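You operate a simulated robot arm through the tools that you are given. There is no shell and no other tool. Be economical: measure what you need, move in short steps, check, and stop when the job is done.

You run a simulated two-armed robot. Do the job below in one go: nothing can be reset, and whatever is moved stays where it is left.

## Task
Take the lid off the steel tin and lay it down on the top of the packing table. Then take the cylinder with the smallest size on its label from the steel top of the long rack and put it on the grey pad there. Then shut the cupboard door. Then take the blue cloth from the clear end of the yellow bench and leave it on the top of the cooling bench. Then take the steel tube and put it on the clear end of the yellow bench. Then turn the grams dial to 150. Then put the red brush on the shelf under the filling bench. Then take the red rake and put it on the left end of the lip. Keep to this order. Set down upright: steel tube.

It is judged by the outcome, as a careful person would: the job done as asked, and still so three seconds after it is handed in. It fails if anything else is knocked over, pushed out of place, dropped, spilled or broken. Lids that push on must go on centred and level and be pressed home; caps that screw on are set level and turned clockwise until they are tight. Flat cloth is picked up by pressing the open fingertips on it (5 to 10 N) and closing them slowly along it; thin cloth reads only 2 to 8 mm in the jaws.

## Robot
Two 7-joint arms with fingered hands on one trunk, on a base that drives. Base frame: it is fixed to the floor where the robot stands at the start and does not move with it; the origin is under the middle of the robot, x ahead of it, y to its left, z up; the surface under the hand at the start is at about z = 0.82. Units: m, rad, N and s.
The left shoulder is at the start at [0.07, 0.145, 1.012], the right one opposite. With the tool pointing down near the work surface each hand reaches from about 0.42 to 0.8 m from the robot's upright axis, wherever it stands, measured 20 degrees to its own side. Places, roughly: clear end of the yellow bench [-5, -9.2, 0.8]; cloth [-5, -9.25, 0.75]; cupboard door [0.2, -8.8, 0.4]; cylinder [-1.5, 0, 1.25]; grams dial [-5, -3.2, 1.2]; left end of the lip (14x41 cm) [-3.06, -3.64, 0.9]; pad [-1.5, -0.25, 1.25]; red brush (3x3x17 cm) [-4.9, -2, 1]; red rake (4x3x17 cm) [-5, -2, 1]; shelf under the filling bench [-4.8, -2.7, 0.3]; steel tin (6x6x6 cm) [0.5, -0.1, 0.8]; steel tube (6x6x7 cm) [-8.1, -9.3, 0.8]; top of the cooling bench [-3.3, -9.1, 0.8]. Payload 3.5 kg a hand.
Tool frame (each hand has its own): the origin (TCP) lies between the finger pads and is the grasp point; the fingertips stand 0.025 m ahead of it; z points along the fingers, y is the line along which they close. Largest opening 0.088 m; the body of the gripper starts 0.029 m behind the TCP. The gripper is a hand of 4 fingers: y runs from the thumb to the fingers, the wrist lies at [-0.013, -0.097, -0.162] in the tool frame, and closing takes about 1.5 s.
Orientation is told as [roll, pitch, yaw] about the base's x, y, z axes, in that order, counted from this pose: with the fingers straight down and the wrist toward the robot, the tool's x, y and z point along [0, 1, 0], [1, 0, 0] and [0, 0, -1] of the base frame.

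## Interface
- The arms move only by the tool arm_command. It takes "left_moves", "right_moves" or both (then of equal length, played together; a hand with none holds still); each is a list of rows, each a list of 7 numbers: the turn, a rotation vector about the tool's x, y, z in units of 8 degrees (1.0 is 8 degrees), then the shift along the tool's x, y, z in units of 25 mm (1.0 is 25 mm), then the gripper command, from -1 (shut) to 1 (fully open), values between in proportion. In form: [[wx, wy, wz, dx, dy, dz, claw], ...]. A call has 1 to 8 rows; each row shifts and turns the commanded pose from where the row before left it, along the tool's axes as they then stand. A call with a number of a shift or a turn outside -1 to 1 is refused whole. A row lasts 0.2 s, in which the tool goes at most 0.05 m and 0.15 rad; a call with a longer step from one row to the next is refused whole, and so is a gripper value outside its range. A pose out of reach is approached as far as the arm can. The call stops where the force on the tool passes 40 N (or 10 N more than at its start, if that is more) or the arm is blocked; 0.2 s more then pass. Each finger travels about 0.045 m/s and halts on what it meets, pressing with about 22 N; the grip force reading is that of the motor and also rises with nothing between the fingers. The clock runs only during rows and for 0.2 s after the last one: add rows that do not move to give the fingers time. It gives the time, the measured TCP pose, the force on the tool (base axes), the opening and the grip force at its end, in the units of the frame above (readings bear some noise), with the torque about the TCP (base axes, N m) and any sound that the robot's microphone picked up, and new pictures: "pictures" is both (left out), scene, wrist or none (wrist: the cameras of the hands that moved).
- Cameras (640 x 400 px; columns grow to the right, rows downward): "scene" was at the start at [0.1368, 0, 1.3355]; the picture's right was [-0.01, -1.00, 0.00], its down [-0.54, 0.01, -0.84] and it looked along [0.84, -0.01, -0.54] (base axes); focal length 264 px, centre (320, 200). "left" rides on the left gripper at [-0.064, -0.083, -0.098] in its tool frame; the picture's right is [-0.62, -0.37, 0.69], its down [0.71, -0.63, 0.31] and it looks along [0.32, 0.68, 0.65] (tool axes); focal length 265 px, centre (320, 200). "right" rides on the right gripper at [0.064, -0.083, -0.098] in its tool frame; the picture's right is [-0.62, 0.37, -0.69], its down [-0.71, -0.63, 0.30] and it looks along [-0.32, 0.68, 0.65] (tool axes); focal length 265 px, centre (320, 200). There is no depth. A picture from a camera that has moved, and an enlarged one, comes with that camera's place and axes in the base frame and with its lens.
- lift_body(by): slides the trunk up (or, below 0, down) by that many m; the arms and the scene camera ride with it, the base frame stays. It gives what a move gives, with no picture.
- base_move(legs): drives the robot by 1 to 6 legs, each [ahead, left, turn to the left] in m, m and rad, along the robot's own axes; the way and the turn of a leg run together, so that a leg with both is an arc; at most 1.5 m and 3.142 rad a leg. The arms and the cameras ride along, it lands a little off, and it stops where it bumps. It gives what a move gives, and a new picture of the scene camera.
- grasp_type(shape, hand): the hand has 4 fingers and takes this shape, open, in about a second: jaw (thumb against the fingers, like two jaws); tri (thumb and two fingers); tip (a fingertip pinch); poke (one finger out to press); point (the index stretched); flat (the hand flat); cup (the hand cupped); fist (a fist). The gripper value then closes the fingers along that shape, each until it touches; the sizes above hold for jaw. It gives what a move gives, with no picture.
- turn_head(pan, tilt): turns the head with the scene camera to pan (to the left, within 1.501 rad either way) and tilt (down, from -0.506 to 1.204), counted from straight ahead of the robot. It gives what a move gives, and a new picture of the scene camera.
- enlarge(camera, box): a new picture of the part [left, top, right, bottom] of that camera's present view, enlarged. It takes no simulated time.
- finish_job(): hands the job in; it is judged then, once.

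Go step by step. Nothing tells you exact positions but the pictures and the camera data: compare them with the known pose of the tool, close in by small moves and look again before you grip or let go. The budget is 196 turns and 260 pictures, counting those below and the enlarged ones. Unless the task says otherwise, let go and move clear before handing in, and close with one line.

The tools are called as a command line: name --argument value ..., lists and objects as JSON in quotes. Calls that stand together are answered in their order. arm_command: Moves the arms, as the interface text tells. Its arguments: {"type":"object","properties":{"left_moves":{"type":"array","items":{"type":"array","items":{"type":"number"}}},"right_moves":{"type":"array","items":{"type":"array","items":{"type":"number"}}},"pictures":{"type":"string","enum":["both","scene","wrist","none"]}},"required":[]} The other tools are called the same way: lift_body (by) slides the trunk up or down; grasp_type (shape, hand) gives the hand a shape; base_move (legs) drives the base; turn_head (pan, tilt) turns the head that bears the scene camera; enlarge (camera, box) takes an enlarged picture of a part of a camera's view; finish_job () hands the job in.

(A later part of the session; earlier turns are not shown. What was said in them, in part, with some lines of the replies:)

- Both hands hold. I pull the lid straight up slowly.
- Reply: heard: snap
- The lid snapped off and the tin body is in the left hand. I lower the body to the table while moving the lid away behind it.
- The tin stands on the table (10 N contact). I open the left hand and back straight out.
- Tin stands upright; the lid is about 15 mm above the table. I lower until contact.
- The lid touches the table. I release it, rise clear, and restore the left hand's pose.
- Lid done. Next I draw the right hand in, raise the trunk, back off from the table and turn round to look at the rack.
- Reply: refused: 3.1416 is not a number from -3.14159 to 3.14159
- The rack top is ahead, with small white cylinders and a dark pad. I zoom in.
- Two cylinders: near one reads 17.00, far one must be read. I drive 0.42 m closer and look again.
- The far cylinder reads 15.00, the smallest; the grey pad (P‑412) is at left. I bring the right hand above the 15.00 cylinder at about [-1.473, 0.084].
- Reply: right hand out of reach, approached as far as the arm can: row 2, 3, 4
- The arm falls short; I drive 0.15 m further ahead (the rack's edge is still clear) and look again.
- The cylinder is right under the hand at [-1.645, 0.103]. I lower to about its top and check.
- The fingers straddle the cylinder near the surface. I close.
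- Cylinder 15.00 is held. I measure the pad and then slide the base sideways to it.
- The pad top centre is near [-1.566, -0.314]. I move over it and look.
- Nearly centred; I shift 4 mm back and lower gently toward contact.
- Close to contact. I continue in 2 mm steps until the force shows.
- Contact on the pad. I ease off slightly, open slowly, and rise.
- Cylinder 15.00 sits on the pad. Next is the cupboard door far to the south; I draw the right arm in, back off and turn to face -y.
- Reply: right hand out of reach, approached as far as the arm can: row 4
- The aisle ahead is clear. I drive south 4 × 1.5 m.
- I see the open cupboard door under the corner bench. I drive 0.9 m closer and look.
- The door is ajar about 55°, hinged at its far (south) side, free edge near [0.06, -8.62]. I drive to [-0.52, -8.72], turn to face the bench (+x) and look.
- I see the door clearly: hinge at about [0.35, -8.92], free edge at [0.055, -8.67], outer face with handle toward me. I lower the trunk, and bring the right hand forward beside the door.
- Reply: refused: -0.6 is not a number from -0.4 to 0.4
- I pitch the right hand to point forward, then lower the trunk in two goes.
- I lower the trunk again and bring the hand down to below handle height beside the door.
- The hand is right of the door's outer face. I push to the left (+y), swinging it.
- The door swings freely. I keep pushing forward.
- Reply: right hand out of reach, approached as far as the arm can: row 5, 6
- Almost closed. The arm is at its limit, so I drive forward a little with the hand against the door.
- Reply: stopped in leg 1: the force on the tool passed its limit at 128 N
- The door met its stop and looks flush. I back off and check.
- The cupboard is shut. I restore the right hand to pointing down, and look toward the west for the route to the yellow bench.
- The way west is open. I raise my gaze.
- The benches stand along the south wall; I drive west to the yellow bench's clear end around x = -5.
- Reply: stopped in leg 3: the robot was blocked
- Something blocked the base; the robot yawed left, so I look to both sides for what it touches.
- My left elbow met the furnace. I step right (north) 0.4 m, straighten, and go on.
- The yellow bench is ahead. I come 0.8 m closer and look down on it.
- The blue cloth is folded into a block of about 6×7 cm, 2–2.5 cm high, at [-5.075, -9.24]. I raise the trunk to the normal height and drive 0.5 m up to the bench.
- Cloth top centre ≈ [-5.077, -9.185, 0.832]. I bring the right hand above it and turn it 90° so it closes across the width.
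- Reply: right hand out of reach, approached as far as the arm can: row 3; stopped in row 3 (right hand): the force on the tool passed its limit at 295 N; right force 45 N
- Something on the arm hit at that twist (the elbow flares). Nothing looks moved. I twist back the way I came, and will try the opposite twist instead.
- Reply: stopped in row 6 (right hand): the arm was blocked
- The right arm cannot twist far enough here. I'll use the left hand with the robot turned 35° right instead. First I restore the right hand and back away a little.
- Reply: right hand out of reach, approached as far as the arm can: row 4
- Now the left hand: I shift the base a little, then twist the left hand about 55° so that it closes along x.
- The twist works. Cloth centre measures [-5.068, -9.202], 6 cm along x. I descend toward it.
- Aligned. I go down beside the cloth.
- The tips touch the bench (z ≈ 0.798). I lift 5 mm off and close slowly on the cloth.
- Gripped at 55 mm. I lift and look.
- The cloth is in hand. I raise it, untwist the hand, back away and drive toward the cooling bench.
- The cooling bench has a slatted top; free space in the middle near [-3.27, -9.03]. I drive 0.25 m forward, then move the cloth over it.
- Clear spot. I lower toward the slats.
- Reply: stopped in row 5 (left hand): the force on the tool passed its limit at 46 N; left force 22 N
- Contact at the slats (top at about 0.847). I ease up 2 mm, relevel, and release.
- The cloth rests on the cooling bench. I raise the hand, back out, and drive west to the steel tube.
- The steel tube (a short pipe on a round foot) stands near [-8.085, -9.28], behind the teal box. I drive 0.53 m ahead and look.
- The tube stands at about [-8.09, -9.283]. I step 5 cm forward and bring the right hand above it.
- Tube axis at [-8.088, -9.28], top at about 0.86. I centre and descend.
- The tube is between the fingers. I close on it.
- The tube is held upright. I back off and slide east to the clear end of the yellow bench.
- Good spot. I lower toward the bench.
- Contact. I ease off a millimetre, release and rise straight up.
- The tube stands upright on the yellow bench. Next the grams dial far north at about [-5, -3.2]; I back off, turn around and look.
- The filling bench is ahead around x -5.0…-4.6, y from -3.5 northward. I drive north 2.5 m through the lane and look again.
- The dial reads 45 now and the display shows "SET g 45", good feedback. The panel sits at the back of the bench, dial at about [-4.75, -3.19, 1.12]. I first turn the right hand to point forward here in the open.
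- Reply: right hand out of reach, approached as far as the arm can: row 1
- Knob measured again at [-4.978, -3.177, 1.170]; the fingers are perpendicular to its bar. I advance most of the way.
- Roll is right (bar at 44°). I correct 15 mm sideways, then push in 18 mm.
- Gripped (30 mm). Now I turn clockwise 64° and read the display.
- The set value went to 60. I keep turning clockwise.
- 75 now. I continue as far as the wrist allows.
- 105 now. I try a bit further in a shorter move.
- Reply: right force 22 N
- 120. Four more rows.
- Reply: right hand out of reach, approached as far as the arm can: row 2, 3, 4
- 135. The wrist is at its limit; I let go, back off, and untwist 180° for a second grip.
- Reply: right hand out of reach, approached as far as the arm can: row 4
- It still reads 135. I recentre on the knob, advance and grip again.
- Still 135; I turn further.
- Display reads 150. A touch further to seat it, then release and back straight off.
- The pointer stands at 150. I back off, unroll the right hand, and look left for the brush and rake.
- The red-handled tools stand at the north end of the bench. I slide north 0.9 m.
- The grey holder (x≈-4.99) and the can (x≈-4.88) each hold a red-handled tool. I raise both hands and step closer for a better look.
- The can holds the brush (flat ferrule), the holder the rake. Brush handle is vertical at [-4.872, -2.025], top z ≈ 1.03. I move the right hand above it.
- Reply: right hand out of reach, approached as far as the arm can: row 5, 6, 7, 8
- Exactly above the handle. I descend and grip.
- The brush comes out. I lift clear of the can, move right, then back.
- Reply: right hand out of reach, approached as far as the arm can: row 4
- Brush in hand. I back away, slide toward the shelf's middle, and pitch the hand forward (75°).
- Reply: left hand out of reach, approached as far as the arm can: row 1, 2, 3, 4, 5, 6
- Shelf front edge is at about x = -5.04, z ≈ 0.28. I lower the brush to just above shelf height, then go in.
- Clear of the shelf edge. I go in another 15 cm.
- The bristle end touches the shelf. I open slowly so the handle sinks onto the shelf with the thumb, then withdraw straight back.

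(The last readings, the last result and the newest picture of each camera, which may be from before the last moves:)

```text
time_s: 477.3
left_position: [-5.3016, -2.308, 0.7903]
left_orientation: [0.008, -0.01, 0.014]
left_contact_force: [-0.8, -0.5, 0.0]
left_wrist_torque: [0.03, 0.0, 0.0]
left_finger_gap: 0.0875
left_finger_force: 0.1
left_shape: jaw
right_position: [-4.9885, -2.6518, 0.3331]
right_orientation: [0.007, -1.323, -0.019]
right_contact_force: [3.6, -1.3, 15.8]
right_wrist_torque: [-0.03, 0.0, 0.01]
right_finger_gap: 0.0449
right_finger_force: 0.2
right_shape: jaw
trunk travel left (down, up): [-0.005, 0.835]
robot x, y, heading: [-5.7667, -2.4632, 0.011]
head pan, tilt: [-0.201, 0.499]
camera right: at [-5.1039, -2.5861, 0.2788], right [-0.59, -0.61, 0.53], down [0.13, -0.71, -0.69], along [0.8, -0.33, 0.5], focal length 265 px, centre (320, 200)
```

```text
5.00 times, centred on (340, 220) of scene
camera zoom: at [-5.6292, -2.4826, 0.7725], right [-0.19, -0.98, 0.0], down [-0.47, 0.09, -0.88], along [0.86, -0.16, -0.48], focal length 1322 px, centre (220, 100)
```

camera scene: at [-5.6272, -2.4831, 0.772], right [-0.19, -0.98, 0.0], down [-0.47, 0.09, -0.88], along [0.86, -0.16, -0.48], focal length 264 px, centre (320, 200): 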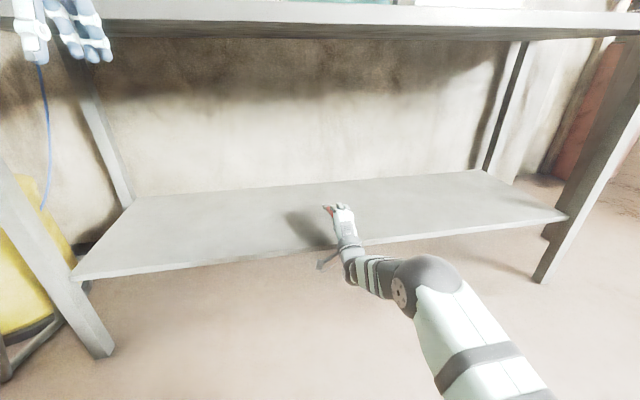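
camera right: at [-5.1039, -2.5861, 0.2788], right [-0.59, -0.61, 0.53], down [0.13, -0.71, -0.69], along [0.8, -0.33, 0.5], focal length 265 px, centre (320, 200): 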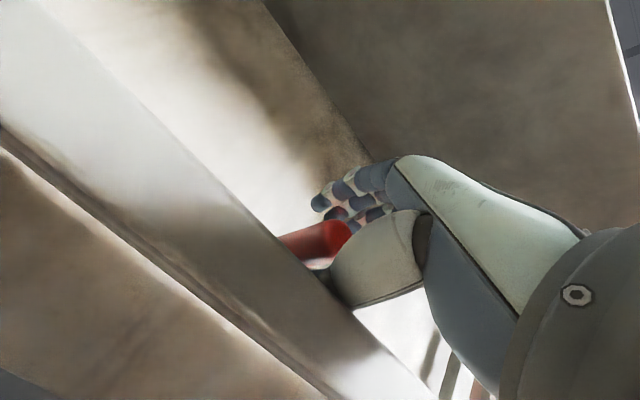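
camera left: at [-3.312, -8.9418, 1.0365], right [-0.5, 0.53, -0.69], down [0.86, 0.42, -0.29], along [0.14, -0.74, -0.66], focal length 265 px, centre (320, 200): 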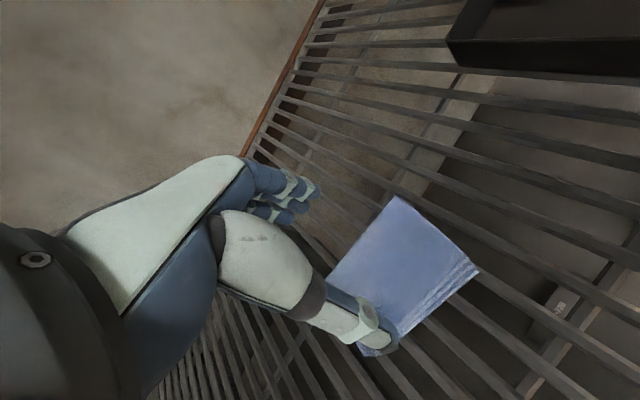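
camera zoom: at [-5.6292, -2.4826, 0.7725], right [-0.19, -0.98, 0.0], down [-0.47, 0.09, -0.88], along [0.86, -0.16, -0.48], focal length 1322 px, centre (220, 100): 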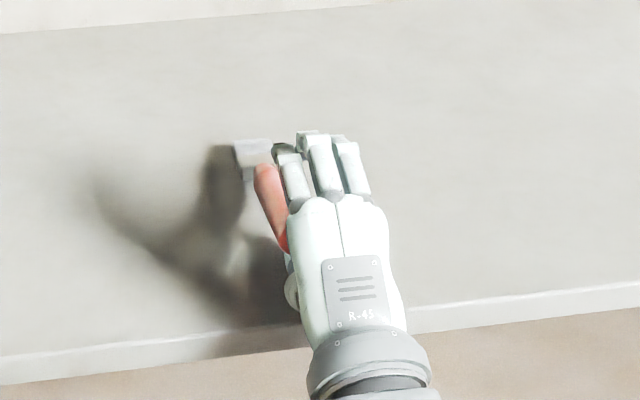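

Now I ease up a hair and withdraw backwards.

arm_command --right_moves '[[0, 0, 0, 0, 0.12, 0, 0.5], [0, 0, 0, 0, -0.2, -0.75, 0.5], [0, 0, 0, 0, -0.24, -0.92, 0.5], [0, 0, 0, 0, -0.24, -0.92, 0.5], [0, 0, 0, 0, -0.24, -0.92, 0.5], [0, 0, 0, 0, -0.24, -0.92, 0.5], [0, 0, 0, 0, -0.24, -0.92, 0.5], [0, 0, 0, 0, -0.24, -0.92, 0.5]]'

enlarge --camera "scene" --box '[260, 170, 420, 270]'

```text
time_s: 479.1
left_position: [-5.2982, -2.3082, 0.788]
left_orientation: [0.007, -0.007, 0.016]
left_contact_force: [-0.5, -0.7, 0.7]
left_wrist_torque: [-0.01, 0.0, -0.02]
left_finger_gap: 0.0875
left_finger_force: 0.1
left_shape: jaw
right_position: [-5.1504, -2.6505, 0.3309]
right_orientation: [0.01, -1.318, -0.021]
right_contact_force: [0.9, 0.0, -0.1]
right_wrist_torque: [0.02, 0.0, 0.0]
right_finger_gap: 0.0658
right_finger_force: 0.1
right_shape: jaw
trunk travel left (down, up): [-0.005, 0.835]
robot x, y, heading: [-5.7636, -2.4684, 0.015]
head pan, tilt: [-0.201, 0.499]
camera scene: at [-5.6274, -2.4831, 0.772], right [-0.19, -0.98, 0.0], down [-0.47, 0.09, -0.88], along [0.86, -0.16, -0.48], focal length 264 px, centre (320, 200)
camera right: at [-5.265, -2.584, 0.277], right [-0.58, -0.61, 0.53], down [0.13, -0.71, -0.69], along [0.8, -0.33, 0.5], focal length 265 px, centre (320, 200)
```

scene: 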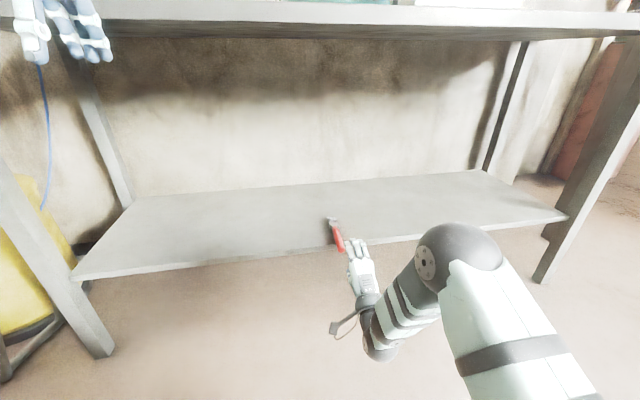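
right: 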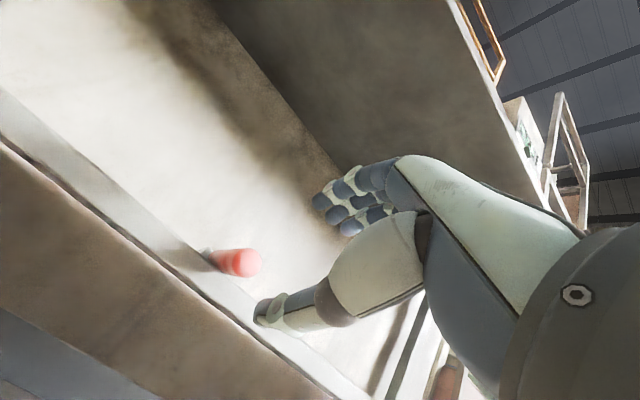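

```text
4.00 times, centred on (340, 220) of scene
camera zoom: at [-5.6274, -2.4831, 0.772], right [-0.19, -0.98, 0.0], down [-0.47, 0.09, -0.88], along [0.86, -0.16, -0.48], focal length 1058 px, centre (240, 120)
```

zoom: 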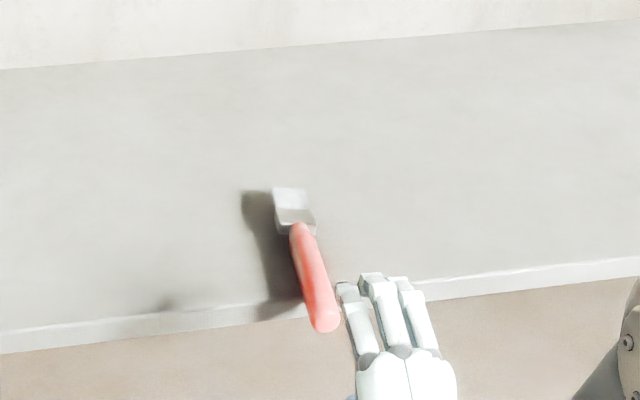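

The brush rests on the shelf, but its handle end overhangs the edge a bit. I close the fingers and gently push it further in.

arm_command --right_moves '[[0, 0, 0, 0, 0, -0.3, -1], [0, 0, 0, 0, 0, 0, -1], [0, 0, 0, 0, 0, 0, -1], [0, 0, 0, 0, 0, 0, -1], [0, 0, 0, 0, 0, 0, -1], [0, 0, 0, 0, -0.6, 0.16, -1], [0, 0, 0, 0, 0, 0, -1]]' --pictures "wrist"

enlarge --camera "scene" --box '[260, 170, 420, 270]'

```text
time_s: 480.7
left_position: [-5.2999, -2.3086, 0.7883]
left_orientation: [0.009, -0.007, 0.014]
left_contact_force: [0.3, 0.8, 0.0]
left_wrist_torque: [-0.01, -0.02, 0.02]
left_finger_gap: 0.0875
left_finger_force: 0.0
left_shape: jaw
right_position: [-5.1554, -2.6513, 0.3176]
right_orientation: [0.009, -1.316, -0.021]
right_contact_force: [0.9, 0.8, -0.2]
right_wrist_torque: [-0.03, -0.02, 0.02]
right_finger_gap: 0.0
right_finger_force: 21.9
right_shape: jaw
trunk travel left (down, up): [-0.005, 0.835]
robot x, y, heading: [-5.769, -2.4702, 0.014]
head pan, tilt: [-0.201, 0.499]
camera right: at [-5.2716, -2.5851, 0.263], right [-0.58, -0.61, 0.53], down [0.13, -0.71, -0.69], along [0.8, -0.33, 0.5], focal length 265 px, centre (320, 200)
```

right: 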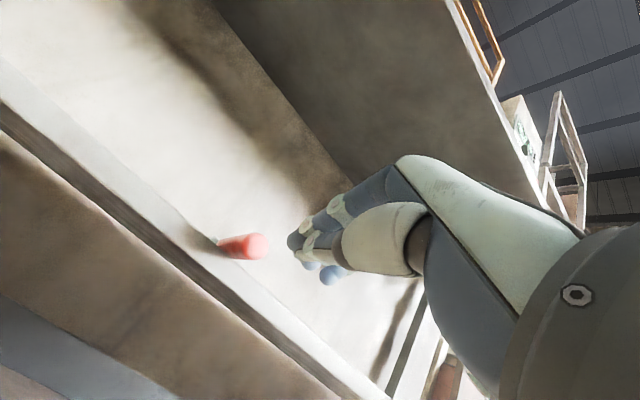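

```text
4.00 times, centred on (340, 220) of scene
camera zoom: at [-5.6273, -2.4831, 0.772], right [-0.19, -0.98, 0.0], down [-0.47, 0.09, -0.88], along [0.86, -0.16, -0.48], focal length 1058 px, centre (240, 120)
```

zoom: 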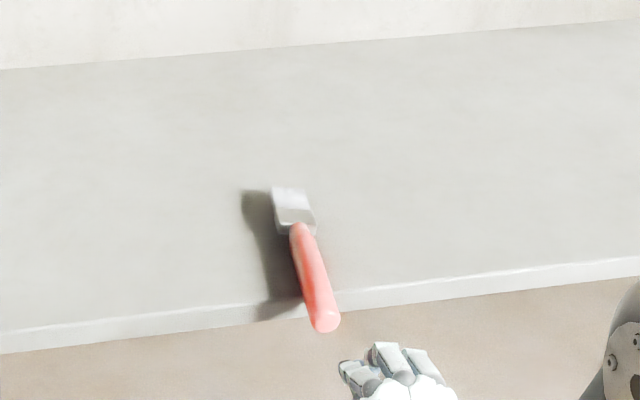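

arm_command --right_moves '[[0, 0, 0, 0, 0.17, 0.68, -1], [0, 0, 0, 0, 0.17, 0.68, -1], [0, 0, 0, 0, 0.17, 0.68, -1], [0, 0, 0, 0, 0.17, 0.68, -1], [0, 0, 0, 0, 0.17, 0.68, -1], [0, 0, 0, 0, 0.17, 0.68, -1]]' --pictures "wrist"

enlarge --camera "scene" --box '[260, 170, 420, 270]'

```text
time_s: 482.1
left_position: [-5.2989, -2.3086, 0.7901]
left_orientation: [0.006, -0.009, 0.015]
left_contact_force: [0.9, -0.1, 0.3]
left_wrist_torque: [0.02, -0.01, 0.01]
left_finger_gap: 0.0877
left_finger_force: 0.1
left_shape: jaw
right_position: [-5.0512, -2.6529, 0.3181]
right_orientation: [0.01, -1.317, -0.023]
right_contact_force: [0.5, 0.1, 0.7]
right_wrist_torque: [-0.02, -0.02, -0.02]
right_finger_gap: 0.0001
right_finger_force: 22.1
right_shape: jaw
trunk travel left (down, up): [-0.005, 0.835]
robot x, y, heading: [-5.7642, -2.4734, 0.014]
head pan, tilt: [-0.201, 0.499]
camera right: at [-5.1671, -2.5866, 0.2642], right [-0.58, -0.62, 0.53], down [0.13, -0.71, -0.69], along [0.8, -0.33, 0.5], focal length 265 px, centre (320, 200)
```

right: 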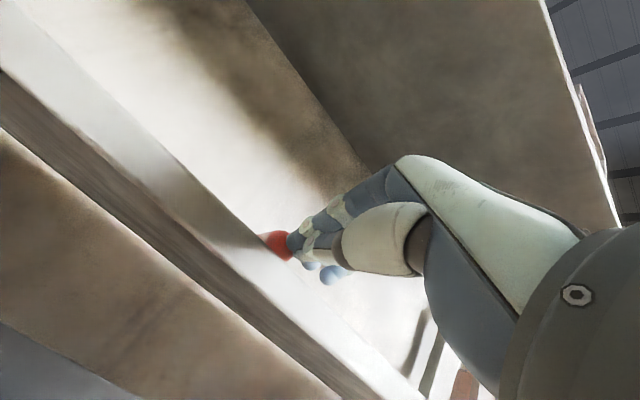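

```text
4.00 times, centred on (340, 220) of scene
camera zoom: at [-5.6274, -2.4831, 0.772], right [-0.19, -0.98, 0.0], down [-0.47, 0.09, -0.88], along [0.86, -0.16, -0.48], focal length 1058 px, centre (240, 120)
```

zoom: 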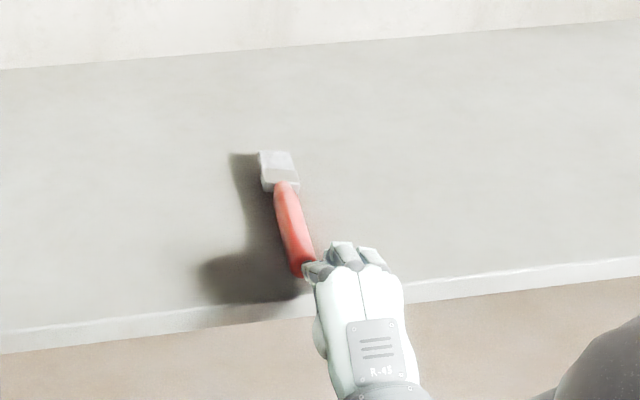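

It slides in nicely. Two more small steps, then I withdraw.

arm_command --right_moves '[[0, 0, 0, 0, 0.17, 0.68, -1], [0, 0, 0, 0, 0.12, 0.5, -1], [0, 0, 0, 0, -0.2, -0.8, -1], [0, 0, 0, 0, -0.24, -0.92, -1], [0, 0, 0, 0, -0.24, -0.92, -1], [0, 0, 0, 0, -0.24, -0.92, -1], [0, 0, 0, 0, -0.24, -0.92, -1], [0, 0, 0, 0, -0.24, -0.92, -1]]' --pictures "none"

base_move --legs '[[-0.35, 0, 0]]'

enlarge --camera "scene" --box '[260, 130, 420, 230]'

```text
time_s: 483.9
left_position: [-5.2981, -2.3083, 0.79]
left_orientation: [0.007, -0.006, 0.017]
left_contact_force: [-0.3, -0.7, -0.1]
left_wrist_torque: [-0.02, 0.02, -0.01]
left_finger_gap: 0.0878
left_finger_force: 0.1
left_shape: jaw
right_position: [-5.1608, -2.6498, 0.3182]
right_orientation: [0.012, -1.317, -0.021]
right_contact_force: [0.4, -0.5, 0.6]
right_wrist_torque: [0.01, -0.01, 0.02]
right_finger_gap: 0.0001
right_finger_force: 21.7
right_shape: jaw
trunk travel left (down, up): [-0.005, 0.835]
robot x, y, heading: [-5.7674, -2.4682, 0.012]
head pan, tilt: [-0.201, 0.499]
```

```text
time_s: 486.2
left_position: [-5.6484, -2.3131, 0.7898]
left_orientation: [0.007, -0.007, 0.016]
left_contact_force: [0.6, 0.2, -0.1]
left_wrist_torque: [-0.04, 0.03, 0.0]
left_finger_gap: 0.0877
left_finger_force: 0.1
left_shape: jaw
right_position: [-5.5091, -2.6558, 0.3181]
right_orientation: [0.008, -1.316, -0.022]
right_contact_force: [0.2, 0.2, 0.0]
right_wrist_torque: [0.0, -0.01, 0.0]
right_finger_gap: 0.0
right_finger_force: 21.5
right_shape: jaw
trunk travel left (down, up): [-0.005, 0.835]
robot x, y, heading: [-6.1134, -2.4716, 0.01]
head pan, tilt: [-0.201, 0.499]
camera scene: at [-5.9767, -2.4876, 0.772], right [-0.19, -0.98, 0.0], down [-0.47, 0.09, -0.88], along [0.86, -0.16, -0.48], focal length 264 px, centre (320, 200)
```

scene: 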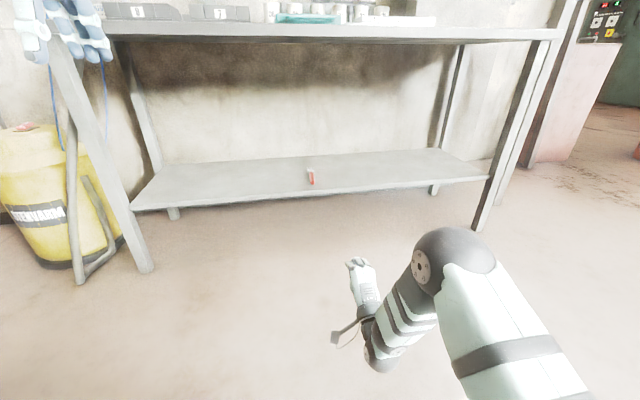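

```text
4.00 times, centred on (340, 180) of scene
camera zoom: at [-5.9767, -2.4876, 0.772], right [-0.19, -0.98, 0.0], down [-0.47, 0.09, -0.88], along [0.86, -0.16, -0.48], focal length 1058 px, centre (240, 280)
```

zoom: 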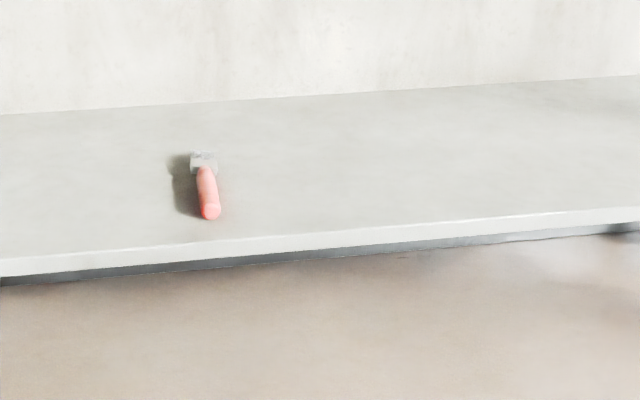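

The brush lies on the shelf. Now the rake; I'm nearly out of picture budget, so I move mostly blind on measured poses. First raise the trunk and restore the right hand.

lift_body --by 0.4

lift_body --by 0.17

arm_command --right_moves '[[1, 0, 0, 0, 0, 0, 0.2], [1, 0, 0, 0, 0, 0, 0.2], [1, 0, 0, 0, 0, 0, 0.2], [1, 0, 0, 0, 0, 0, 0.2], [1, 0, 0, 0, 0, 0, 0.2], [1, 0, 0, 0, 0, 0, 0.2], [1, 0, 0, 0, 0, 0, 0.2], [1, 0, 0, 0, 0, 0, 0.2]]' --pictures "none"

arm_command --right_moves '[[1, 0, 0, 0, 0, 0, 0.2], [0.42, 0, 0.1, 0, 0, -1, 0.2], [0, 0, 0, 0, 0, -1, 0.2], [0, 0, 0, 0, 0, -1, 0.2], [0, 0, 0, 0, 0, -1, 0.2], [0, 0, 0, 0.5, -0.5, -1, 0.2], [0, 0, 0, 0.5, -0.5, -1, 0.2], [0, 0, 0, 0.5, -0.5, -1, 0.2]]' --pictures "none"

arm_command --right_moves '[[0, 0, 0, 0.5, -0.5, -1, 0.2], [0, 0, 0, 0.5, -0.5, -1, 0.2], [0, 0, 0, 0.5, 0, -1, 0.2], [0, 0, 0, 0.5, 0, -1, 0.2], [0, 0, 0, 0, 0, -1, 0.2], [0, 0, 0, 0, 0, 0, 0.2]]' --pictures "none"

```text
time_s: 490.0
left_position: [-5.6479, -2.3128, 1.1882]
left_orientation: [0.007, -0.006, 0.017]
left_contact_force: [0.7, 0.8, -0.4]
left_wrist_torque: [0.0, 0.02, 0.0]
left_finger_gap: 0.0878
left_finger_force: 0.1
left_shape: jaw
right_position: [-5.5102, -2.6558, 0.7174]
right_orientation: [0.01, -1.317, -0.02]
right_contact_force: [0.3, -0.1, 0.2]
right_wrist_torque: [0.02, 0.0, 0.04]
right_finger_gap: 0.0002
right_finger_force: 22.3
right_shape: jaw
trunk travel left (down, up): [-0.405, 0.435]
robot x, y, heading: [-6.1143, -2.4714, 0.012]
head pan, tilt: [-0.201, 0.499]
```

```text
time_s: 492.0
left_position: [-5.6485, -2.3131, 1.3587]
left_orientation: [0.006, -0.007, 0.017]
left_contact_force: [-0.3, 0.9, 0.6]
left_wrist_torque: [0.03, -0.02, 0.0]
left_finger_gap: 0.0877
left_finger_force: 0.1
left_shape: jaw
right_position: [-5.5111, -2.6553, 0.8878]
right_orientation: [0.011, -1.315, -0.021]
right_contact_force: [0.2, 0.2, 0.3]
right_wrist_torque: [-0.03, -0.04, 0.0]
right_finger_gap: 0.0
right_finger_force: 21.5
right_shape: jaw
trunk travel left (down, up): [-0.575, 0.265]
robot x, y, heading: [-6.1164, -2.4732, 0.009]
head pan, tilt: [-0.201, 0.499]
```

```text
time_s: 493.8
left_position: [-5.6486, -2.3113, 1.3589]
left_orientation: [0.008, -0.007, 0.017]
left_contact_force: [0.7, -0.9, 0.0]
left_wrist_torque: [0.0, 0.0, -0.01]
left_finger_gap: 0.0876
left_finger_force: 0.1
left_shape: jaw
right_position: [-5.5104, -2.6556, 0.8883]
right_orientation: [0.001, -0.199, -0.012]
right_contact_force: [0.0, -0.3, 0.0]
right_wrist_torque: [-0.02, 0.04, 0.02]
right_finger_gap: 0.0529
right_finger_force: 0.1
right_shape: jaw
trunk travel left (down, up): [-0.575, 0.265]
robot x, y, heading: [-6.1142, -2.4711, 0.007]
head pan, tilt: [-0.201, 0.499]
```

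```text
time_s: 495.6
left_position: [-5.6491, -2.3129, 1.3584]
left_orientation: [0.007, -0.009, 0.016]
left_contact_force: [0.3, 0.4, 0.0]
left_wrist_torque: [0.0, -0.02, -0.03]
left_finger_gap: 0.0878
left_finger_force: 0.2
left_shape: jaw
right_position: [-5.5499, -2.6149, 1.0623]
right_orientation: [0.003, -0.001, -0.025]
right_contact_force: [0.0, -0.7, 0.4]
right_wrist_torque: [0.03, -0.01, -0.02]
right_finger_gap: 0.0527
right_finger_force: 0.0
right_shape: jaw
trunk travel left (down, up): [-0.575, 0.265]
robot x, y, heading: [-6.1162, -2.4731, 0.01]
head pan, tilt: [-0.201, 0.499]
```

```text
time_s: 497.0
left_position: [-5.6467, -2.3145, 1.36]
left_orientation: [0.007, -0.007, 0.014]
left_contact_force: [-0.3, 0.1, 0.5]
left_wrist_torque: [-0.02, -0.04, 0.06]
left_finger_gap: 0.0879
left_finger_force: 0.1
left_shape: jaw
right_position: [-5.5717, -2.5683, 1.188]
right_orientation: [0.001, 0.0, -0.026]
right_contact_force: [-0.1, 0.5, 0.1]
right_wrist_torque: [0.0, 0.02, 0.02]
right_finger_gap: 0.0528
right_finger_force: 0.0
right_shape: jaw
trunk travel left (down, up): [-0.575, 0.265]
robot x, y, heading: [-6.1157, -2.4718, 0.012]
head pan, tilt: [-0.201, 0.499]
```

base_move --legs '[[0.26, 0.26, 0], [0.256, 0.257, -0.01]]'

```text
time_s: 501.2
left_position: [-5.1462, -1.787, 1.3587]
left_orientation: [0.008, -0.008, 0.013]
left_contact_force: [0.2, 0.3, -0.4]
left_wrist_torque: [0.01, -0.01, 0.02]
left_finger_gap: 0.0877
left_finger_force: 0.1
left_shape: jaw
right_position: [-5.07, -2.0417, 1.1888]
right_orientation: [0.003, -0.002, -0.027]
right_contact_force: [0.2, 0.1, -0.4]
right_wrist_torque: [0.01, 0.02, 0.0]
right_finger_gap: 0.053
right_finger_force: 0.1
right_shape: jaw
trunk travel left (down, up): [-0.575, 0.265]
robot x, y, heading: [-5.6102, -1.9445, 0.014]
head pan, tilt: [-0.201, 0.499]
camera scene: at [-5.475, -1.9605, 1.3421], right [-0.19, -0.98, 0.0], down [-0.47, 0.09, -0.88], along [0.86, -0.17, -0.48], focal length 264 px, centre (320, 200)
```

scene: 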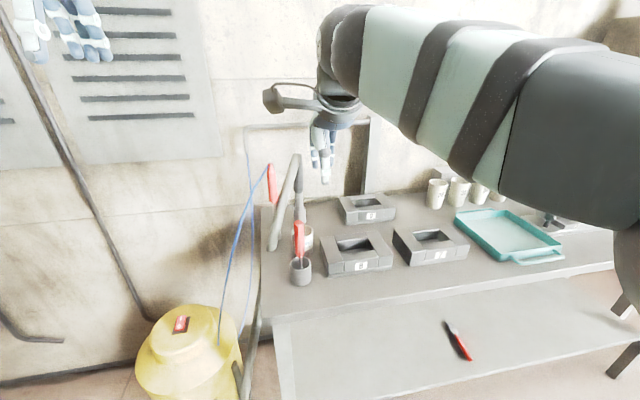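

arm_command --right_moves '[[0, 0, 0, 0.35, 0.92, 0.5, 0.2], [0, 0, 0, 0.35, 0.92, 0.5, 0.2], [0, 0, 0, 0.35, 0.92, 0.5, 0.2], [0, 0, 0, 0.35, 0.92, 0.7, 0.2], [0, 0, 0, 0, 0, 0.9, 0.2], [0, 0, 0, 0, 0, 0.8, 0.2], [0, 0, 0, 0, 0, 0, 0.2]]' --pictures "wrist"

```text
time_s: 502.8
left_position: [-5.1459, -1.7863, 1.3575]
left_orientation: [0.007, -0.008, 0.014]
left_contact_force: [0.1, 0.0, -0.1]
left_wrist_torque: [-0.02, 0.01, 0.05]
left_finger_gap: 0.0878
left_finger_force: 0.0
left_shape: jaw
right_position: [-4.9755, -2.0082, 1.0895]
right_orientation: [0.003, 0.0, -0.028]
right_contact_force: [-0.3, -0.5, 0.1]
right_wrist_torque: [0.0, -0.03, 0.0]
right_finger_gap: 0.053
right_finger_force: 0.0
right_shape: jaw
trunk travel left (down, up): [-0.575, 0.265]
robot x, y, heading: [-5.6149, -1.9416, 0.014]
head pan, tilt: [-0.201, 0.499]
camera right: at [-5.058, -1.9418, 1.1902], right [0.35, -0.63, 0.69], down [-0.65, -0.7, -0.31], along [0.67, -0.34, -0.65], focal length 265 px, centre (320, 200)
```

right: 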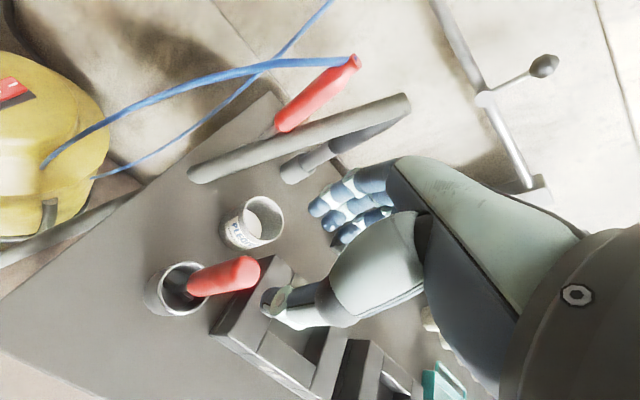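

arm_command --right_moves '[[0, 0, 0, 0.08, -0.2, 0.9, 0.2], [0, 0, 0, 0, 0, 0.9, 0.2], [0, 0, 0, 0, 0, 0.9, 0.2], [0, 0, 0, 0, 0, 0.9, 0.2], [0, 0, 0, 0, 0, 0, -0.3], [0, 0, 0, 0, 0, 0, -0.9], [0, 0, 0, 0, 0, 0, -0.9], [0, 0, 0, 0, 0, 0, -0.9]]' --pictures "none"

arm_command --right_moves '[[0, 0, 0, 0, 0, -0.4, -0.9], [0, 0, 0, 0, 0, -0.8, -0.9], [0, 0, 0, 0, 0, -0.9, -0.9], [0, 0, 0, 0, 0, -0.9, -0.9], [0, 0, 0, 0, 0, -0.9, -0.9], [0, 0, 0, 0, 0, -0.9, -0.9], [0, 0, 0, 0, 0, -0.9, -0.9], [0, 0, 0, 0, 0, -0.9, -0.9]]' --pictures "wrist"

```text
time_s: 504.6
left_position: [-5.1447, -1.7877, 1.3588]
left_orientation: [0.008, -0.007, 0.014]
left_contact_force: [0.2, -0.1, 0.1]
left_wrist_torque: [0.0, 0.01, -0.02]
left_finger_gap: 0.0877
left_finger_force: 0.0
left_shape: jaw
right_position: [-4.9814, -2.0067, 1.0006]
right_orientation: [0.002, -0.001, -0.028]
right_contact_force: [0.8, 0.2, -0.1]
right_wrist_torque: [-0.01, 0.01, 0.01]
right_finger_gap: 0.0154
right_finger_force: 22.5
right_shape: jaw
trunk travel left (down, up): [-0.575, 0.265]
robot x, y, heading: [-5.6111, -1.9453, 0.009]
head pan, tilt: [-0.201, 0.499]
```

```text
time_s: 506.4
left_position: [-5.1443, -1.7875, 1.3598]
left_orientation: [0.006, -0.007, 0.015]
left_contact_force: [-0.2, -0.5, 0.3]
left_wrist_torque: [0.02, 0.01, -0.01]
left_finger_gap: 0.0879
left_finger_force: 0.0
left_shape: jaw
right_position: [-4.9832, -2.0052, 1.166]
right_orientation: [0.001, 0.0, -0.028]
right_contact_force: [0.2, 0.3, -0.9]
right_wrist_torque: [0.03, 0.0, 0.0]
right_finger_gap: 0.0152
right_finger_force: 22.0
right_shape: jaw
trunk travel left (down, up): [-0.575, 0.265]
robot x, y, heading: [-5.6121, -1.9438, 0.009]
head pan, tilt: [-0.201, 0.499]
camera right: at [-5.0641, -1.9393, 1.2657], right [0.35, -0.63, 0.69], down [-0.65, -0.7, -0.31], along [0.67, -0.34, -0.65], focal length 265 px, centre (320, 200)
```

right: 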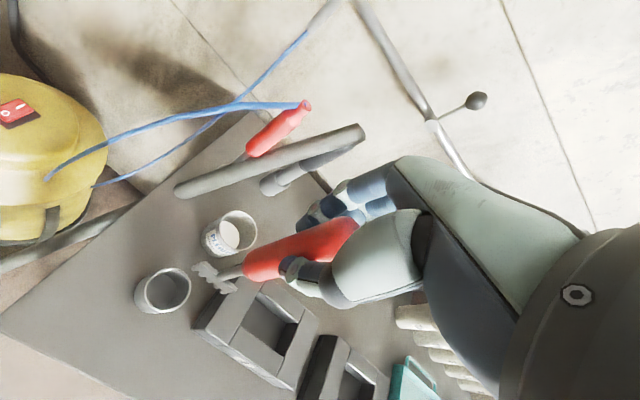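

It is the rake (toothed head), held firmly. I back out and slide south past the bench, then turn to face south.

base_move --legs '[[-0.37, 0, 0], [0, -1.2, 0], [0, -1.05, 0], [0, 0, -1.575]]'

```text
time_s: 523.3
left_position: [-5.8011, -4.6407, 1.3583]
left_orientation: [0.008, -0.006, -1.573]
left_contact_force: [0.3, 0.1, -0.2]
left_wrist_torque: [0.02, 0.01, -0.02]
left_finger_gap: 0.0876
left_finger_force: 0.1
left_shape: jaw
right_position: [-6.0236, -4.801, 1.1662]
right_orientation: [0.003, 0.0, -1.615]
right_contact_force: [0.8, 0.8, -0.7]
right_wrist_torque: [-0.03, 0.0, 0.03]
right_finger_gap: 0.0151
right_finger_force: 21.9
right_shape: jaw
trunk travel left (down, up): [-0.575, 0.265]
robot x, y, heading: [-5.9537, -4.1735, -1.58]
head pan, tilt: [-0.201, 0.499]
camera scene: at [-5.9735, -4.3118, 1.342], right [-0.98, 0.21, 0.0], down [0.1, 0.47, -0.88], along [-0.18, -0.86, -0.48], focal length 264 px, centre (320, 200)
```

scene: 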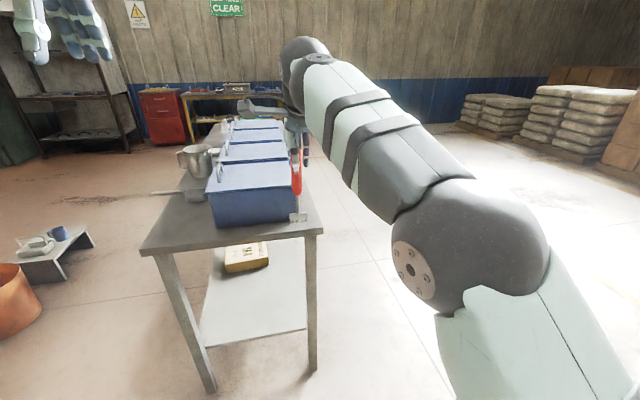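

Table ahead; I go around its east side through the lane, south, then start east.

base_move --legs '[[0, 0.52, 0], [0.25, 0.3, 0], [0.5, 0.18, 0.01], [1.2, 0, 0], [1.15, 0, 0], [0, 1.3, 0]]'

```text
time_s: 548.2
left_position: [-3.4466, -7.6994, 1.3587]
left_orientation: [0.008, -0.008, -1.534]
left_contact_force: [-0.3, -0.4, 0.1]
left_wrist_torque: [0.01, 0.01, 0.03]
left_finger_gap: 0.0879
left_finger_force: 0.1
left_shape: jaw
right_position: [-3.6606, -7.8672, 1.1652]
right_orientation: [0.003, 0.0, -1.578]
right_contact_force: [0.1, -0.7, -0.7]
right_wrist_torque: [0.0, -0.02, 0.02]
right_finger_gap: 0.0152
right_finger_force: 21.9
right_shape: jaw
trunk travel left (down, up): [-0.575, 0.265]
robot x, y, heading: [-3.6122, -7.2358, -1.535]
head pan, tilt: [-0.201, 0.499]
camera scene: at [-3.6308, -7.3765, 1.342], right [-0.99, 0.17, 0.0], down [0.08, 0.47, -0.88], along [-0.15, -0.87, -0.48], focal length 264 px, centre (320, 200)
```

scene: 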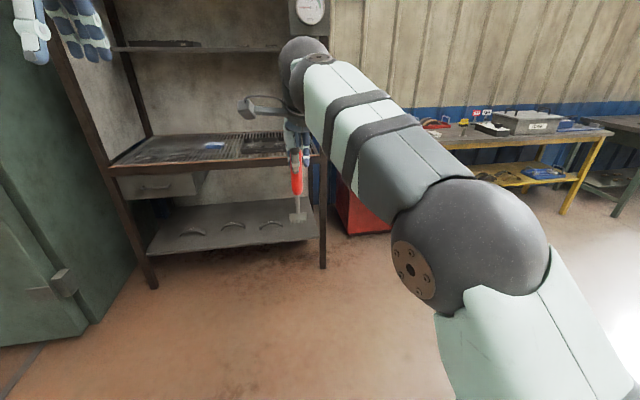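

I slide east, reverse north along the open aisle, and turn to face north-west to see the lip.

base_move --legs '[[0, 1.2, 0], [-1.5, 0, 0], [0, 0, -2.6]]'

```text
time_s: 567.7
left_position: [-2.8405, -5.3622, 1.3577]
left_orientation: [0.006, -0.008, 2.13]
left_contact_force: [0.2, 0.5, -0.2]
left_wrist_torque: [-0.03, -0.01, 0.01]
left_finger_gap: 0.0877
left_finger_force: 0.1
left_shape: jaw
right_position: [-2.7364, -5.1083, 1.1653]
right_orientation: [0.005, 0.001, 2.087]
right_contact_force: [0.6, 0.2, -1.0]
right_wrist_torque: [-0.03, 0.0, 0.02]
right_finger_gap: 0.0152
right_finger_force: 22.3
right_shape: jaw
trunk travel left (down, up): [-0.575, 0.265]
robot x, y, heading: [-2.4668, -5.6789, 2.128]
head pan, tilt: [-0.201, 0.499]
camera scene: at [-2.5234, -5.5489, 1.342], right [0.94, 0.35, 0.0], down [0.17, -0.45, -0.88], along [-0.3, 0.82, -0.48], focal length 264 px, centre (320, 200)
```

scene: 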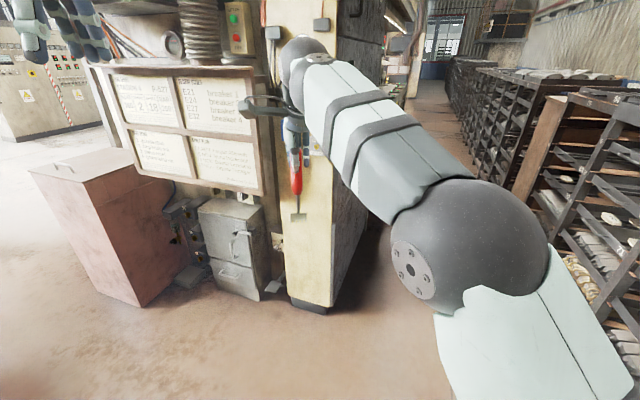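

The machine's east side runs north beside an aisle, so the lip is reached from the aisle facing west. I draw the arm in, drive up the aisle, and turn to face it.

arm_command --right_moves '[[0, 0, 0, 0, -0.9, -0.2, -0.9], [0, 0, 0, 0, -0.9, -0.2, -0.9], [0, 0, 0, 0, -0.9, -0.2, -0.9], [0, 0, 0, 0, -0.9, -0.2, -0.9], [0, 0, 0, -0.3, -0.9, -0.2, -0.9], [0, 0, 0, -0.3, -0.7, -0.2, -0.9]]' --pictures "none"

base_move --legs '[[0, 0, -0.557], [0, -0.25, 0], [1.5, 0, 0], [0.5, 0, 0], [0, 0, 1.571]]'

```text
time_s: 569.1
left_position: [-2.8387, -5.3614, 1.3584]
left_orientation: [0.009, -0.01, 2.131]
left_contact_force: [0.0, -0.1, -0.5]
left_wrist_torque: [-0.02, 0.01, 0.04]
left_finger_gap: 0.088
left_finger_force: 0.0
left_shape: jaw
right_position: [-2.6631, -5.2107, 1.1953]
right_orientation: [0.003, -0.003, 2.089]
right_contact_force: [0.6, -0.6, 0.6]
right_wrist_torque: [0.0, 0.0, -0.01]
right_finger_gap: 0.0151
right_finger_force: 22.3
right_shape: jaw
right hand out of reach, approached as far as the arm can: row 5
trunk travel left (down, up): [-0.575, 0.265]
robot x, y, heading: [-2.4631, -5.6773, 2.125]
head pan, tilt: [-0.201, 0.499]
```

```text
time_s: 585.8
left_position: [-2.6679, -3.8605, 1.3579]
left_orientation: [0.007, -0.007, -3.122]
left_contact_force: [0.1, -0.8, -0.1]
left_wrist_torque: [0.0, -0.02, -0.03]
left_finger_gap: 0.0877
left_finger_force: 0.0
left_shape: jaw
right_position: [-2.7084, -3.6319, 1.1964]
right_orientation: [0.004, 0.0, 3.12]
right_contact_force: [0.4, -0.1, -0.1]
right_wrist_torque: [0.04, -0.02, 0.0]
right_finger_gap: 0.0149
right_finger_force: 22.6
right_shape: jaw
trunk travel left (down, up): [-0.575, 0.265]
robot x, y, heading: [-2.2005, -3.6983, -3.122]
head pan, tilt: [-0.201, 0.499]
camera scene: at [-2.3456, -3.6816, 1.342], right [0.18, 0.98, 0.0], down [0.47, -0.09, -0.88], along [-0.86, 0.16, -0.48], focal length 264 px, centre (320, 200)
```

scene: 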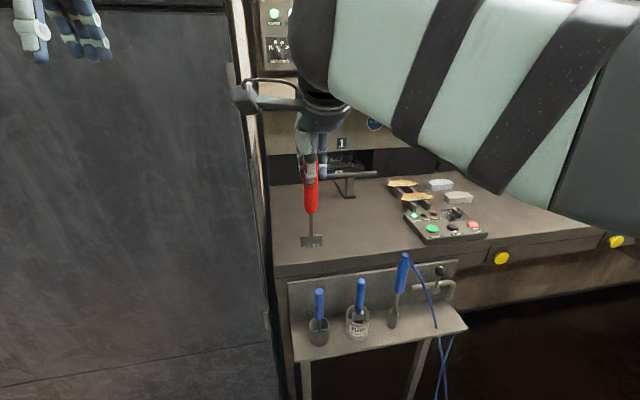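

I see the lip: the bench-like ledge; its left end is clear, between the wall panel and the stand. I pitch the hand 65° forward and move the rake over it.

arm_command --right_moves '[[-1, 0, 0, 0, 0, 0, -0.9], [-1, 0, 0, 0, 0, 0, -0.9], [-1, 0, 0, 0, 0, 0, -0.9], [-1, 0, 0, 0, 0, 0, -0.9], [-1, 0, 0, 0, 0, 0, -0.9], [-1, 0, 0, 0, 0, 0, -0.9], [-1, 0, 0, 0, 0, 0, -0.9], [-1, 0, 0, 0, 0, 0, -0.9]]' --pictures "none"

arm_command --right_moves '[[-0.12, 0, 0, -0.116, -0.208, 0.985, -0.9], [0, 0, 0, -0.116, -0.208, 0.985, -0.9], [0, 0, 0, -0.116, -0.208, 0.985, -0.9], [0, 0, 0, -0.116, -0.208, 0.985, -0.9], [0, 0, 0, -0.116, -0.208, 0.985, -0.9], [0, 0, 0, -0.116, -0.208, 0.985, -0.9]]' --pictures "scene"

```text
time_s: 587.6
left_position: [-2.6683, -3.8612, 1.359]
left_orientation: [0.006, -0.007, -3.12]
left_contact_force: [0.2, 0.5, 0.6]
left_wrist_torque: [-0.03, 0.03, -0.02]
left_finger_gap: 0.0877
left_finger_force: 0.1
left_shape: jaw
right_position: [-2.7078, -3.6335, 1.1947]
right_orientation: [0.004, -1.121, 3.118]
right_contact_force: [-0.7, 0.2, -1.1]
right_wrist_torque: [0.04, 0.01, 0.01]
right_finger_gap: 0.0149
right_finger_force: 21.6
right_shape: jaw
trunk travel left (down, up): [-0.575, 0.265]
robot x, y, heading: [-2.2017, -3.7002, -3.125]
head pan, tilt: [-0.201, 0.499]
```

```text
time_s: 589.0
left_position: [-2.6689, -3.8591, 1.3584]
left_orientation: [0.006, -0.007, -3.12]
left_contact_force: [0.8, -0.4, 0.1]
left_wrist_torque: [-0.05, 0.0, 0.0]
left_finger_gap: 0.088
left_finger_force: 0.0
left_shape: jaw
right_position: [-2.8288, -3.6105, 1.1028]
right_orientation: [0.008, -1.135, 3.114]
right_contact_force: [-0.1, -0.9, -0.4]
right_wrist_torque: [-0.01, -0.03, 0.03]
right_finger_gap: 0.0148
right_finger_force: 21.3
right_shape: jaw
trunk travel left (down, up): [-0.575, 0.265]
robot x, y, heading: [-2.2046, -3.6989, -3.123]
head pan, tilt: [-0.201, 0.499]
camera scene: at [-2.3469, -3.6816, 1.3419], right [0.18, 0.98, 0.0], down [0.47, -0.09, -0.88], along [-0.86, 0.16, -0.48], focal length 264 px, centre (320, 200)
```

scene: 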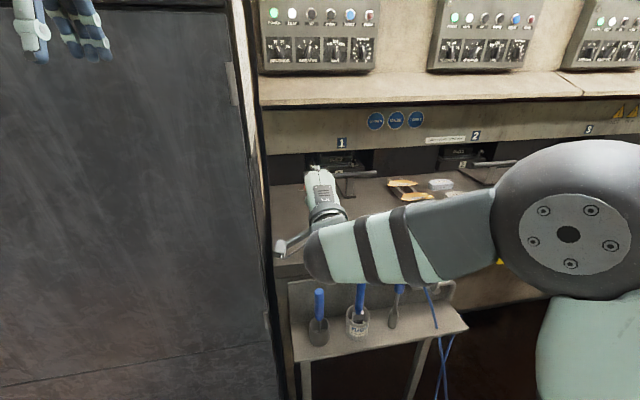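

arm_command --right_moves '[[0, 0, 0, 0, -0.19, 0.976, -0.9], [0, 0, 0, 0, -0.19, 0.976, -0.9], [0, 0, 0, 0, -0.19, 0.976, -0.9], [0, 0, 0, 0, -0.19, 0.976, -0.9], [0, 0, 0, 0, -0.19, 0.976, -0.9], [0, 0, 0, 0, -0.54, 0.25, -0.9], [0, 0, 0, 0, -0.54, 0.25, -0.9], [0, 0, 0, 0, 0, 0, -0.9]]' --pictures "wrist"

```text
time_s: 590.8
left_position: [-2.6677, -3.86, 1.3597]
left_orientation: [0.007, -0.008, -3.119]
left_contact_force: [-0.6, 0.0, 0.6]
left_wrist_torque: [0.03, 0.0, -0.01]
left_finger_gap: 0.0876
left_finger_force: 0.2
left_shape: jaw
right_position: [-2.9279, -3.6107, 0.9994]
right_orientation: [0.008, -1.135, 3.115]
right_contact_force: [0.4, -0.1, 0.4]
right_wrist_torque: [0.01, -0.01, -0.01]
right_finger_gap: 0.015
right_finger_force: 22.0
right_shape: jaw
trunk travel left (down, up): [-0.575, 0.265]
robot x, y, heading: [-2.2029, -3.6994, -3.125]
head pan, tilt: [-0.201, 0.499]
camera right: at [-2.8044, -3.6781, 0.9671], right [0.49, 0.61, 0.62], down [0.0, 0.71, -0.7], along [-0.87, 0.34, 0.34], focal length 265 px, centre (320, 200)
```

right: 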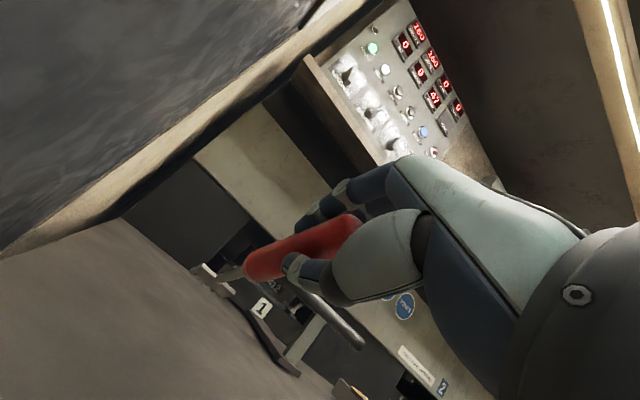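

arm_command --right_moves '[[0, 0, 0, 0, -0.29, 0.135, -0.9], [0, 0, 0, 0, -0.29, 0.135, -0.9], [0, 0, 0, 0, -0.29, 0.135, -0.9], [0, 0, 0, 0, 0, 0, -0.9]]' --pictures "none"

```text
time_s: 591.8
left_position: [-2.6666, -3.8603, 1.3583]
left_orientation: [0.008, -0.007, -3.12]
left_contact_force: [0.9, 0.9, -0.1]
left_wrist_torque: [-0.02, 0.03, -0.01]
left_finger_gap: 0.0877
left_finger_force: 0.1
left_shape: jaw
right_position: [-2.9292, -3.6113, 0.9773]
right_orientation: [0.008, -1.134, 3.115]
right_contact_force: [0.0, -0.3, -0.4]
right_wrist_torque: [0.01, -0.09, 0.0]
right_finger_gap: 0.0148
right_finger_force: 22.5
right_shape: jaw
trunk travel left (down, up): [-0.575, 0.265]
robot x, y, heading: [-2.2008, -3.6979, -3.126]
head pan, tilt: [-0.201, 0.499]
```

arm_command --right_moves '[[0, 0, 0, 0, -0.2, 0.09, -0.9], [0, 0, 0, 0, -0.2, 0.09, -0.9], [0, 0, 0, 0, -0.2, 0.09, -0.9], [0, 0, 0, 0, 0, 0, -0.9]]' --pictures "none"

```text
time_s: 592.8
left_position: [-2.6676, -3.8608, 1.3591]
left_orientation: [0.006, -0.009, -3.121]
left_contact_force: [-0.5, -1.4, 0.8]
left_wrist_torque: [0.0, -0.04, 0.01]
left_finger_gap: 0.0876
left_finger_force: 0.0
left_shape: jaw
right_position: [-2.9279, -3.6108, 0.9602]
right_orientation: [0.008, -1.137, 3.114]
right_contact_force: [-0.4, 0.2, 0.6]
right_wrist_torque: [0.03, 0.21, 0.02]
right_finger_gap: 0.0152
right_finger_force: 22.3
right_shape: jaw
trunk travel left (down, up): [-0.575, 0.265]
robot x, y, heading: [-2.2032, -3.6996, -3.123]
head pan, tilt: [-0.201, 0.499]
```

The rake's head touches the lip. I open slowly so the handle settles, then withdraw.

arm_command --right_moves '[[0, 0, 0, 0, -0.08, 0.04, -0.6], [0, 0, 0, 0, 0, 0, -0.4], [0, 0, 0, 0, 0, 0, -0.2], [0, 0, 0, 0, 0, 0, 0], [0, 0, 0, 0, 0, 0, 0.3], [0, 0, 0, 0, 0, 0, 0.6], [0, 0, 0, 0, 0, 0, 0.8], [0, 0, 0, 0, 0, 0, 0.8]]' --pictures "none"

arm_command --right_moves '[[0, 0, 0, 0, -0.15, -0.35, 0.8], [0, 0, 0, 0, -0.2, -0.5, 0.8], [0, 0, 0, 0, -0.35, -0.8, 0.8], [0, 0, 0, 0, -0.4, -0.9, 0.8], [0, 0, 0, 0, -0.4, -0.9, 0.8], [0, 0, 0, 0, -0.4, -0.9, 0.8], [0, 0, 0, 0, -0.4, -0.9, 0.8]]' --pictures "scene"

```text
time_s: 594.6
left_position: [-2.6689, -3.8605, 1.3588]
left_orientation: [0.007, -0.007, -3.121]
left_contact_force: [0.8, -0.2, -0.7]
left_wrist_torque: [0.0, 0.01, -0.01]
left_finger_gap: 0.0876
left_finger_force: 0.0
left_shape: jaw
right_position: [-2.9286, -3.6126, 0.958]
right_orientation: [0.008, -1.135, 3.115]
right_contact_force: [-0.2, 0.0, -0.1]
right_wrist_torque: [-0.02, -0.03, 0.0]
right_finger_gap: 0.0788
right_finger_force: 0.1
right_shape: jaw
trunk travel left (down, up): [-0.575, 0.265]
robot x, y, heading: [-2.2026, -3.7017, -3.13]
head pan, tilt: [-0.201, 0.499]
```

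```text
time_s: 596.2
left_position: [-2.6676, -3.8588, 1.3593]
left_orientation: [0.009, -0.008, -3.121]
left_contact_force: [-0.5, 0.1, -0.1]
left_wrist_torque: [-0.01, 0.02, -0.01]
left_finger_gap: 0.0878
left_finger_force: 0.1
left_shape: jaw
right_position: [-2.7845, -3.6116, 0.9622]
right_orientation: [0.004, -1.137, 3.116]
right_contact_force: [0.2, -0.8, 0.2]
right_wrist_torque: [0.01, -0.01, -0.01]
right_finger_gap: 0.0789
right_finger_force: 0.0
right_shape: jaw
trunk travel left (down, up): [-0.575, 0.265]
robot x, y, heading: [-2.2049, -3.6965, -3.123]
head pan, tilt: [-0.201, 0.499]
camera scene: at [-2.3451, -3.6806, 1.3421], right [0.18, 0.98, 0.0], down [0.47, -0.09, -0.88], along [-0.86, 0.16, -0.48], focal length 264 px, centre (320, 200)
```

scene: 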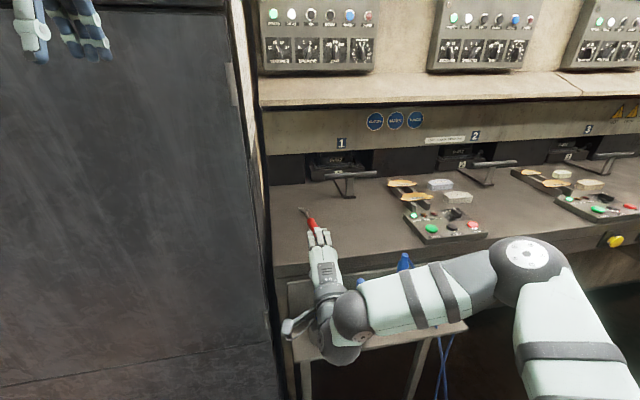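

The rake lies on the left end of the lip. I raise the hand and back off a little for a final check.

arm_command --right_moves '[[0, 0, 0, 0, 0.8, -0.6, 0.8], [0, 0, 0, 0, 0.8, -0.6, 0.8], [0, 0, 0, 0, 0.8, -0.6, 0.8], [0, 0, 0, 0, 0.8, -0.6, 0.8], [0, 0, 0, 0, 0.8, -0.6, 0.8]]' --pictures "none"

base_move --legs '[[-0.15, 0, 0]]'

```text
time_s: 597.4
left_position: [-2.6677, -3.8597, 1.3595]
left_orientation: [0.007, -0.006, -3.119]
left_contact_force: [0.5, -0.4, -1.0]
left_wrist_torque: [-0.03, -0.02, 0.01]
left_finger_gap: 0.0878
left_finger_force: 0.2
left_shape: jaw
right_position: [-2.7586, -3.614, 1.0848]
right_orientation: [0.01, -1.135, 3.114]
right_contact_force: [0.0, 1.0, 0.8]
right_wrist_torque: [-0.01, -0.04, -0.02]
right_finger_gap: 0.079
right_finger_force: 0.1
right_shape: jaw
trunk travel left (down, up): [-0.575, 0.265]
robot x, y, heading: [-2.2022, -3.6991, -3.123]
head pan, tilt: [-0.201, 0.499]
```

```text
time_s: 598.8
left_position: [-2.5191, -3.8587, 1.3588]
left_orientation: [0.008, -0.006, -3.117]
left_contact_force: [0.7, 1.3, 0.0]
left_wrist_torque: [-0.01, 0.01, 0.0]
left_finger_gap: 0.088
left_finger_force: 0.1
left_shape: jaw
right_position: [-2.612, -3.6134, 1.0842]
right_orientation: [0.007, -1.134, 3.117]
right_contact_force: [0.1, -0.1, 0.0]
right_wrist_torque: [0.0, 0.01, -0.02]
right_finger_gap: 0.0793
right_finger_force: 0.0
right_shape: jaw
trunk travel left (down, up): [-0.575, 0.265]
robot x, y, heading: [-2.0547, -3.6954, -3.121]
head pan, tilt: [-0.201, 0.499]
camera scene: at [-2.1978, -3.6793, 1.3419], right [0.18, 0.98, 0.0], down [0.47, -0.09, -0.88], along [-0.86, 0.16, -0.48], focal length 264 px, centre (320, 200)
```

scene: 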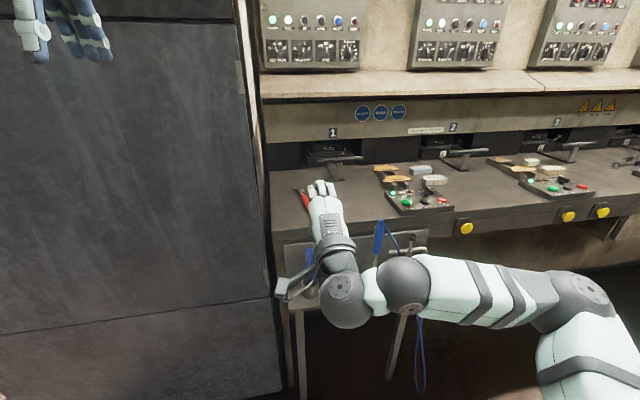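

The red rake lies on the left end of the lip, both hands are empty and clear, so I hand the job in.

finish_job

```text
The job is handed in.
```

All eight steps are done in the order given, and the job is handed in. The rake's final position was only partly visible in the last picture.
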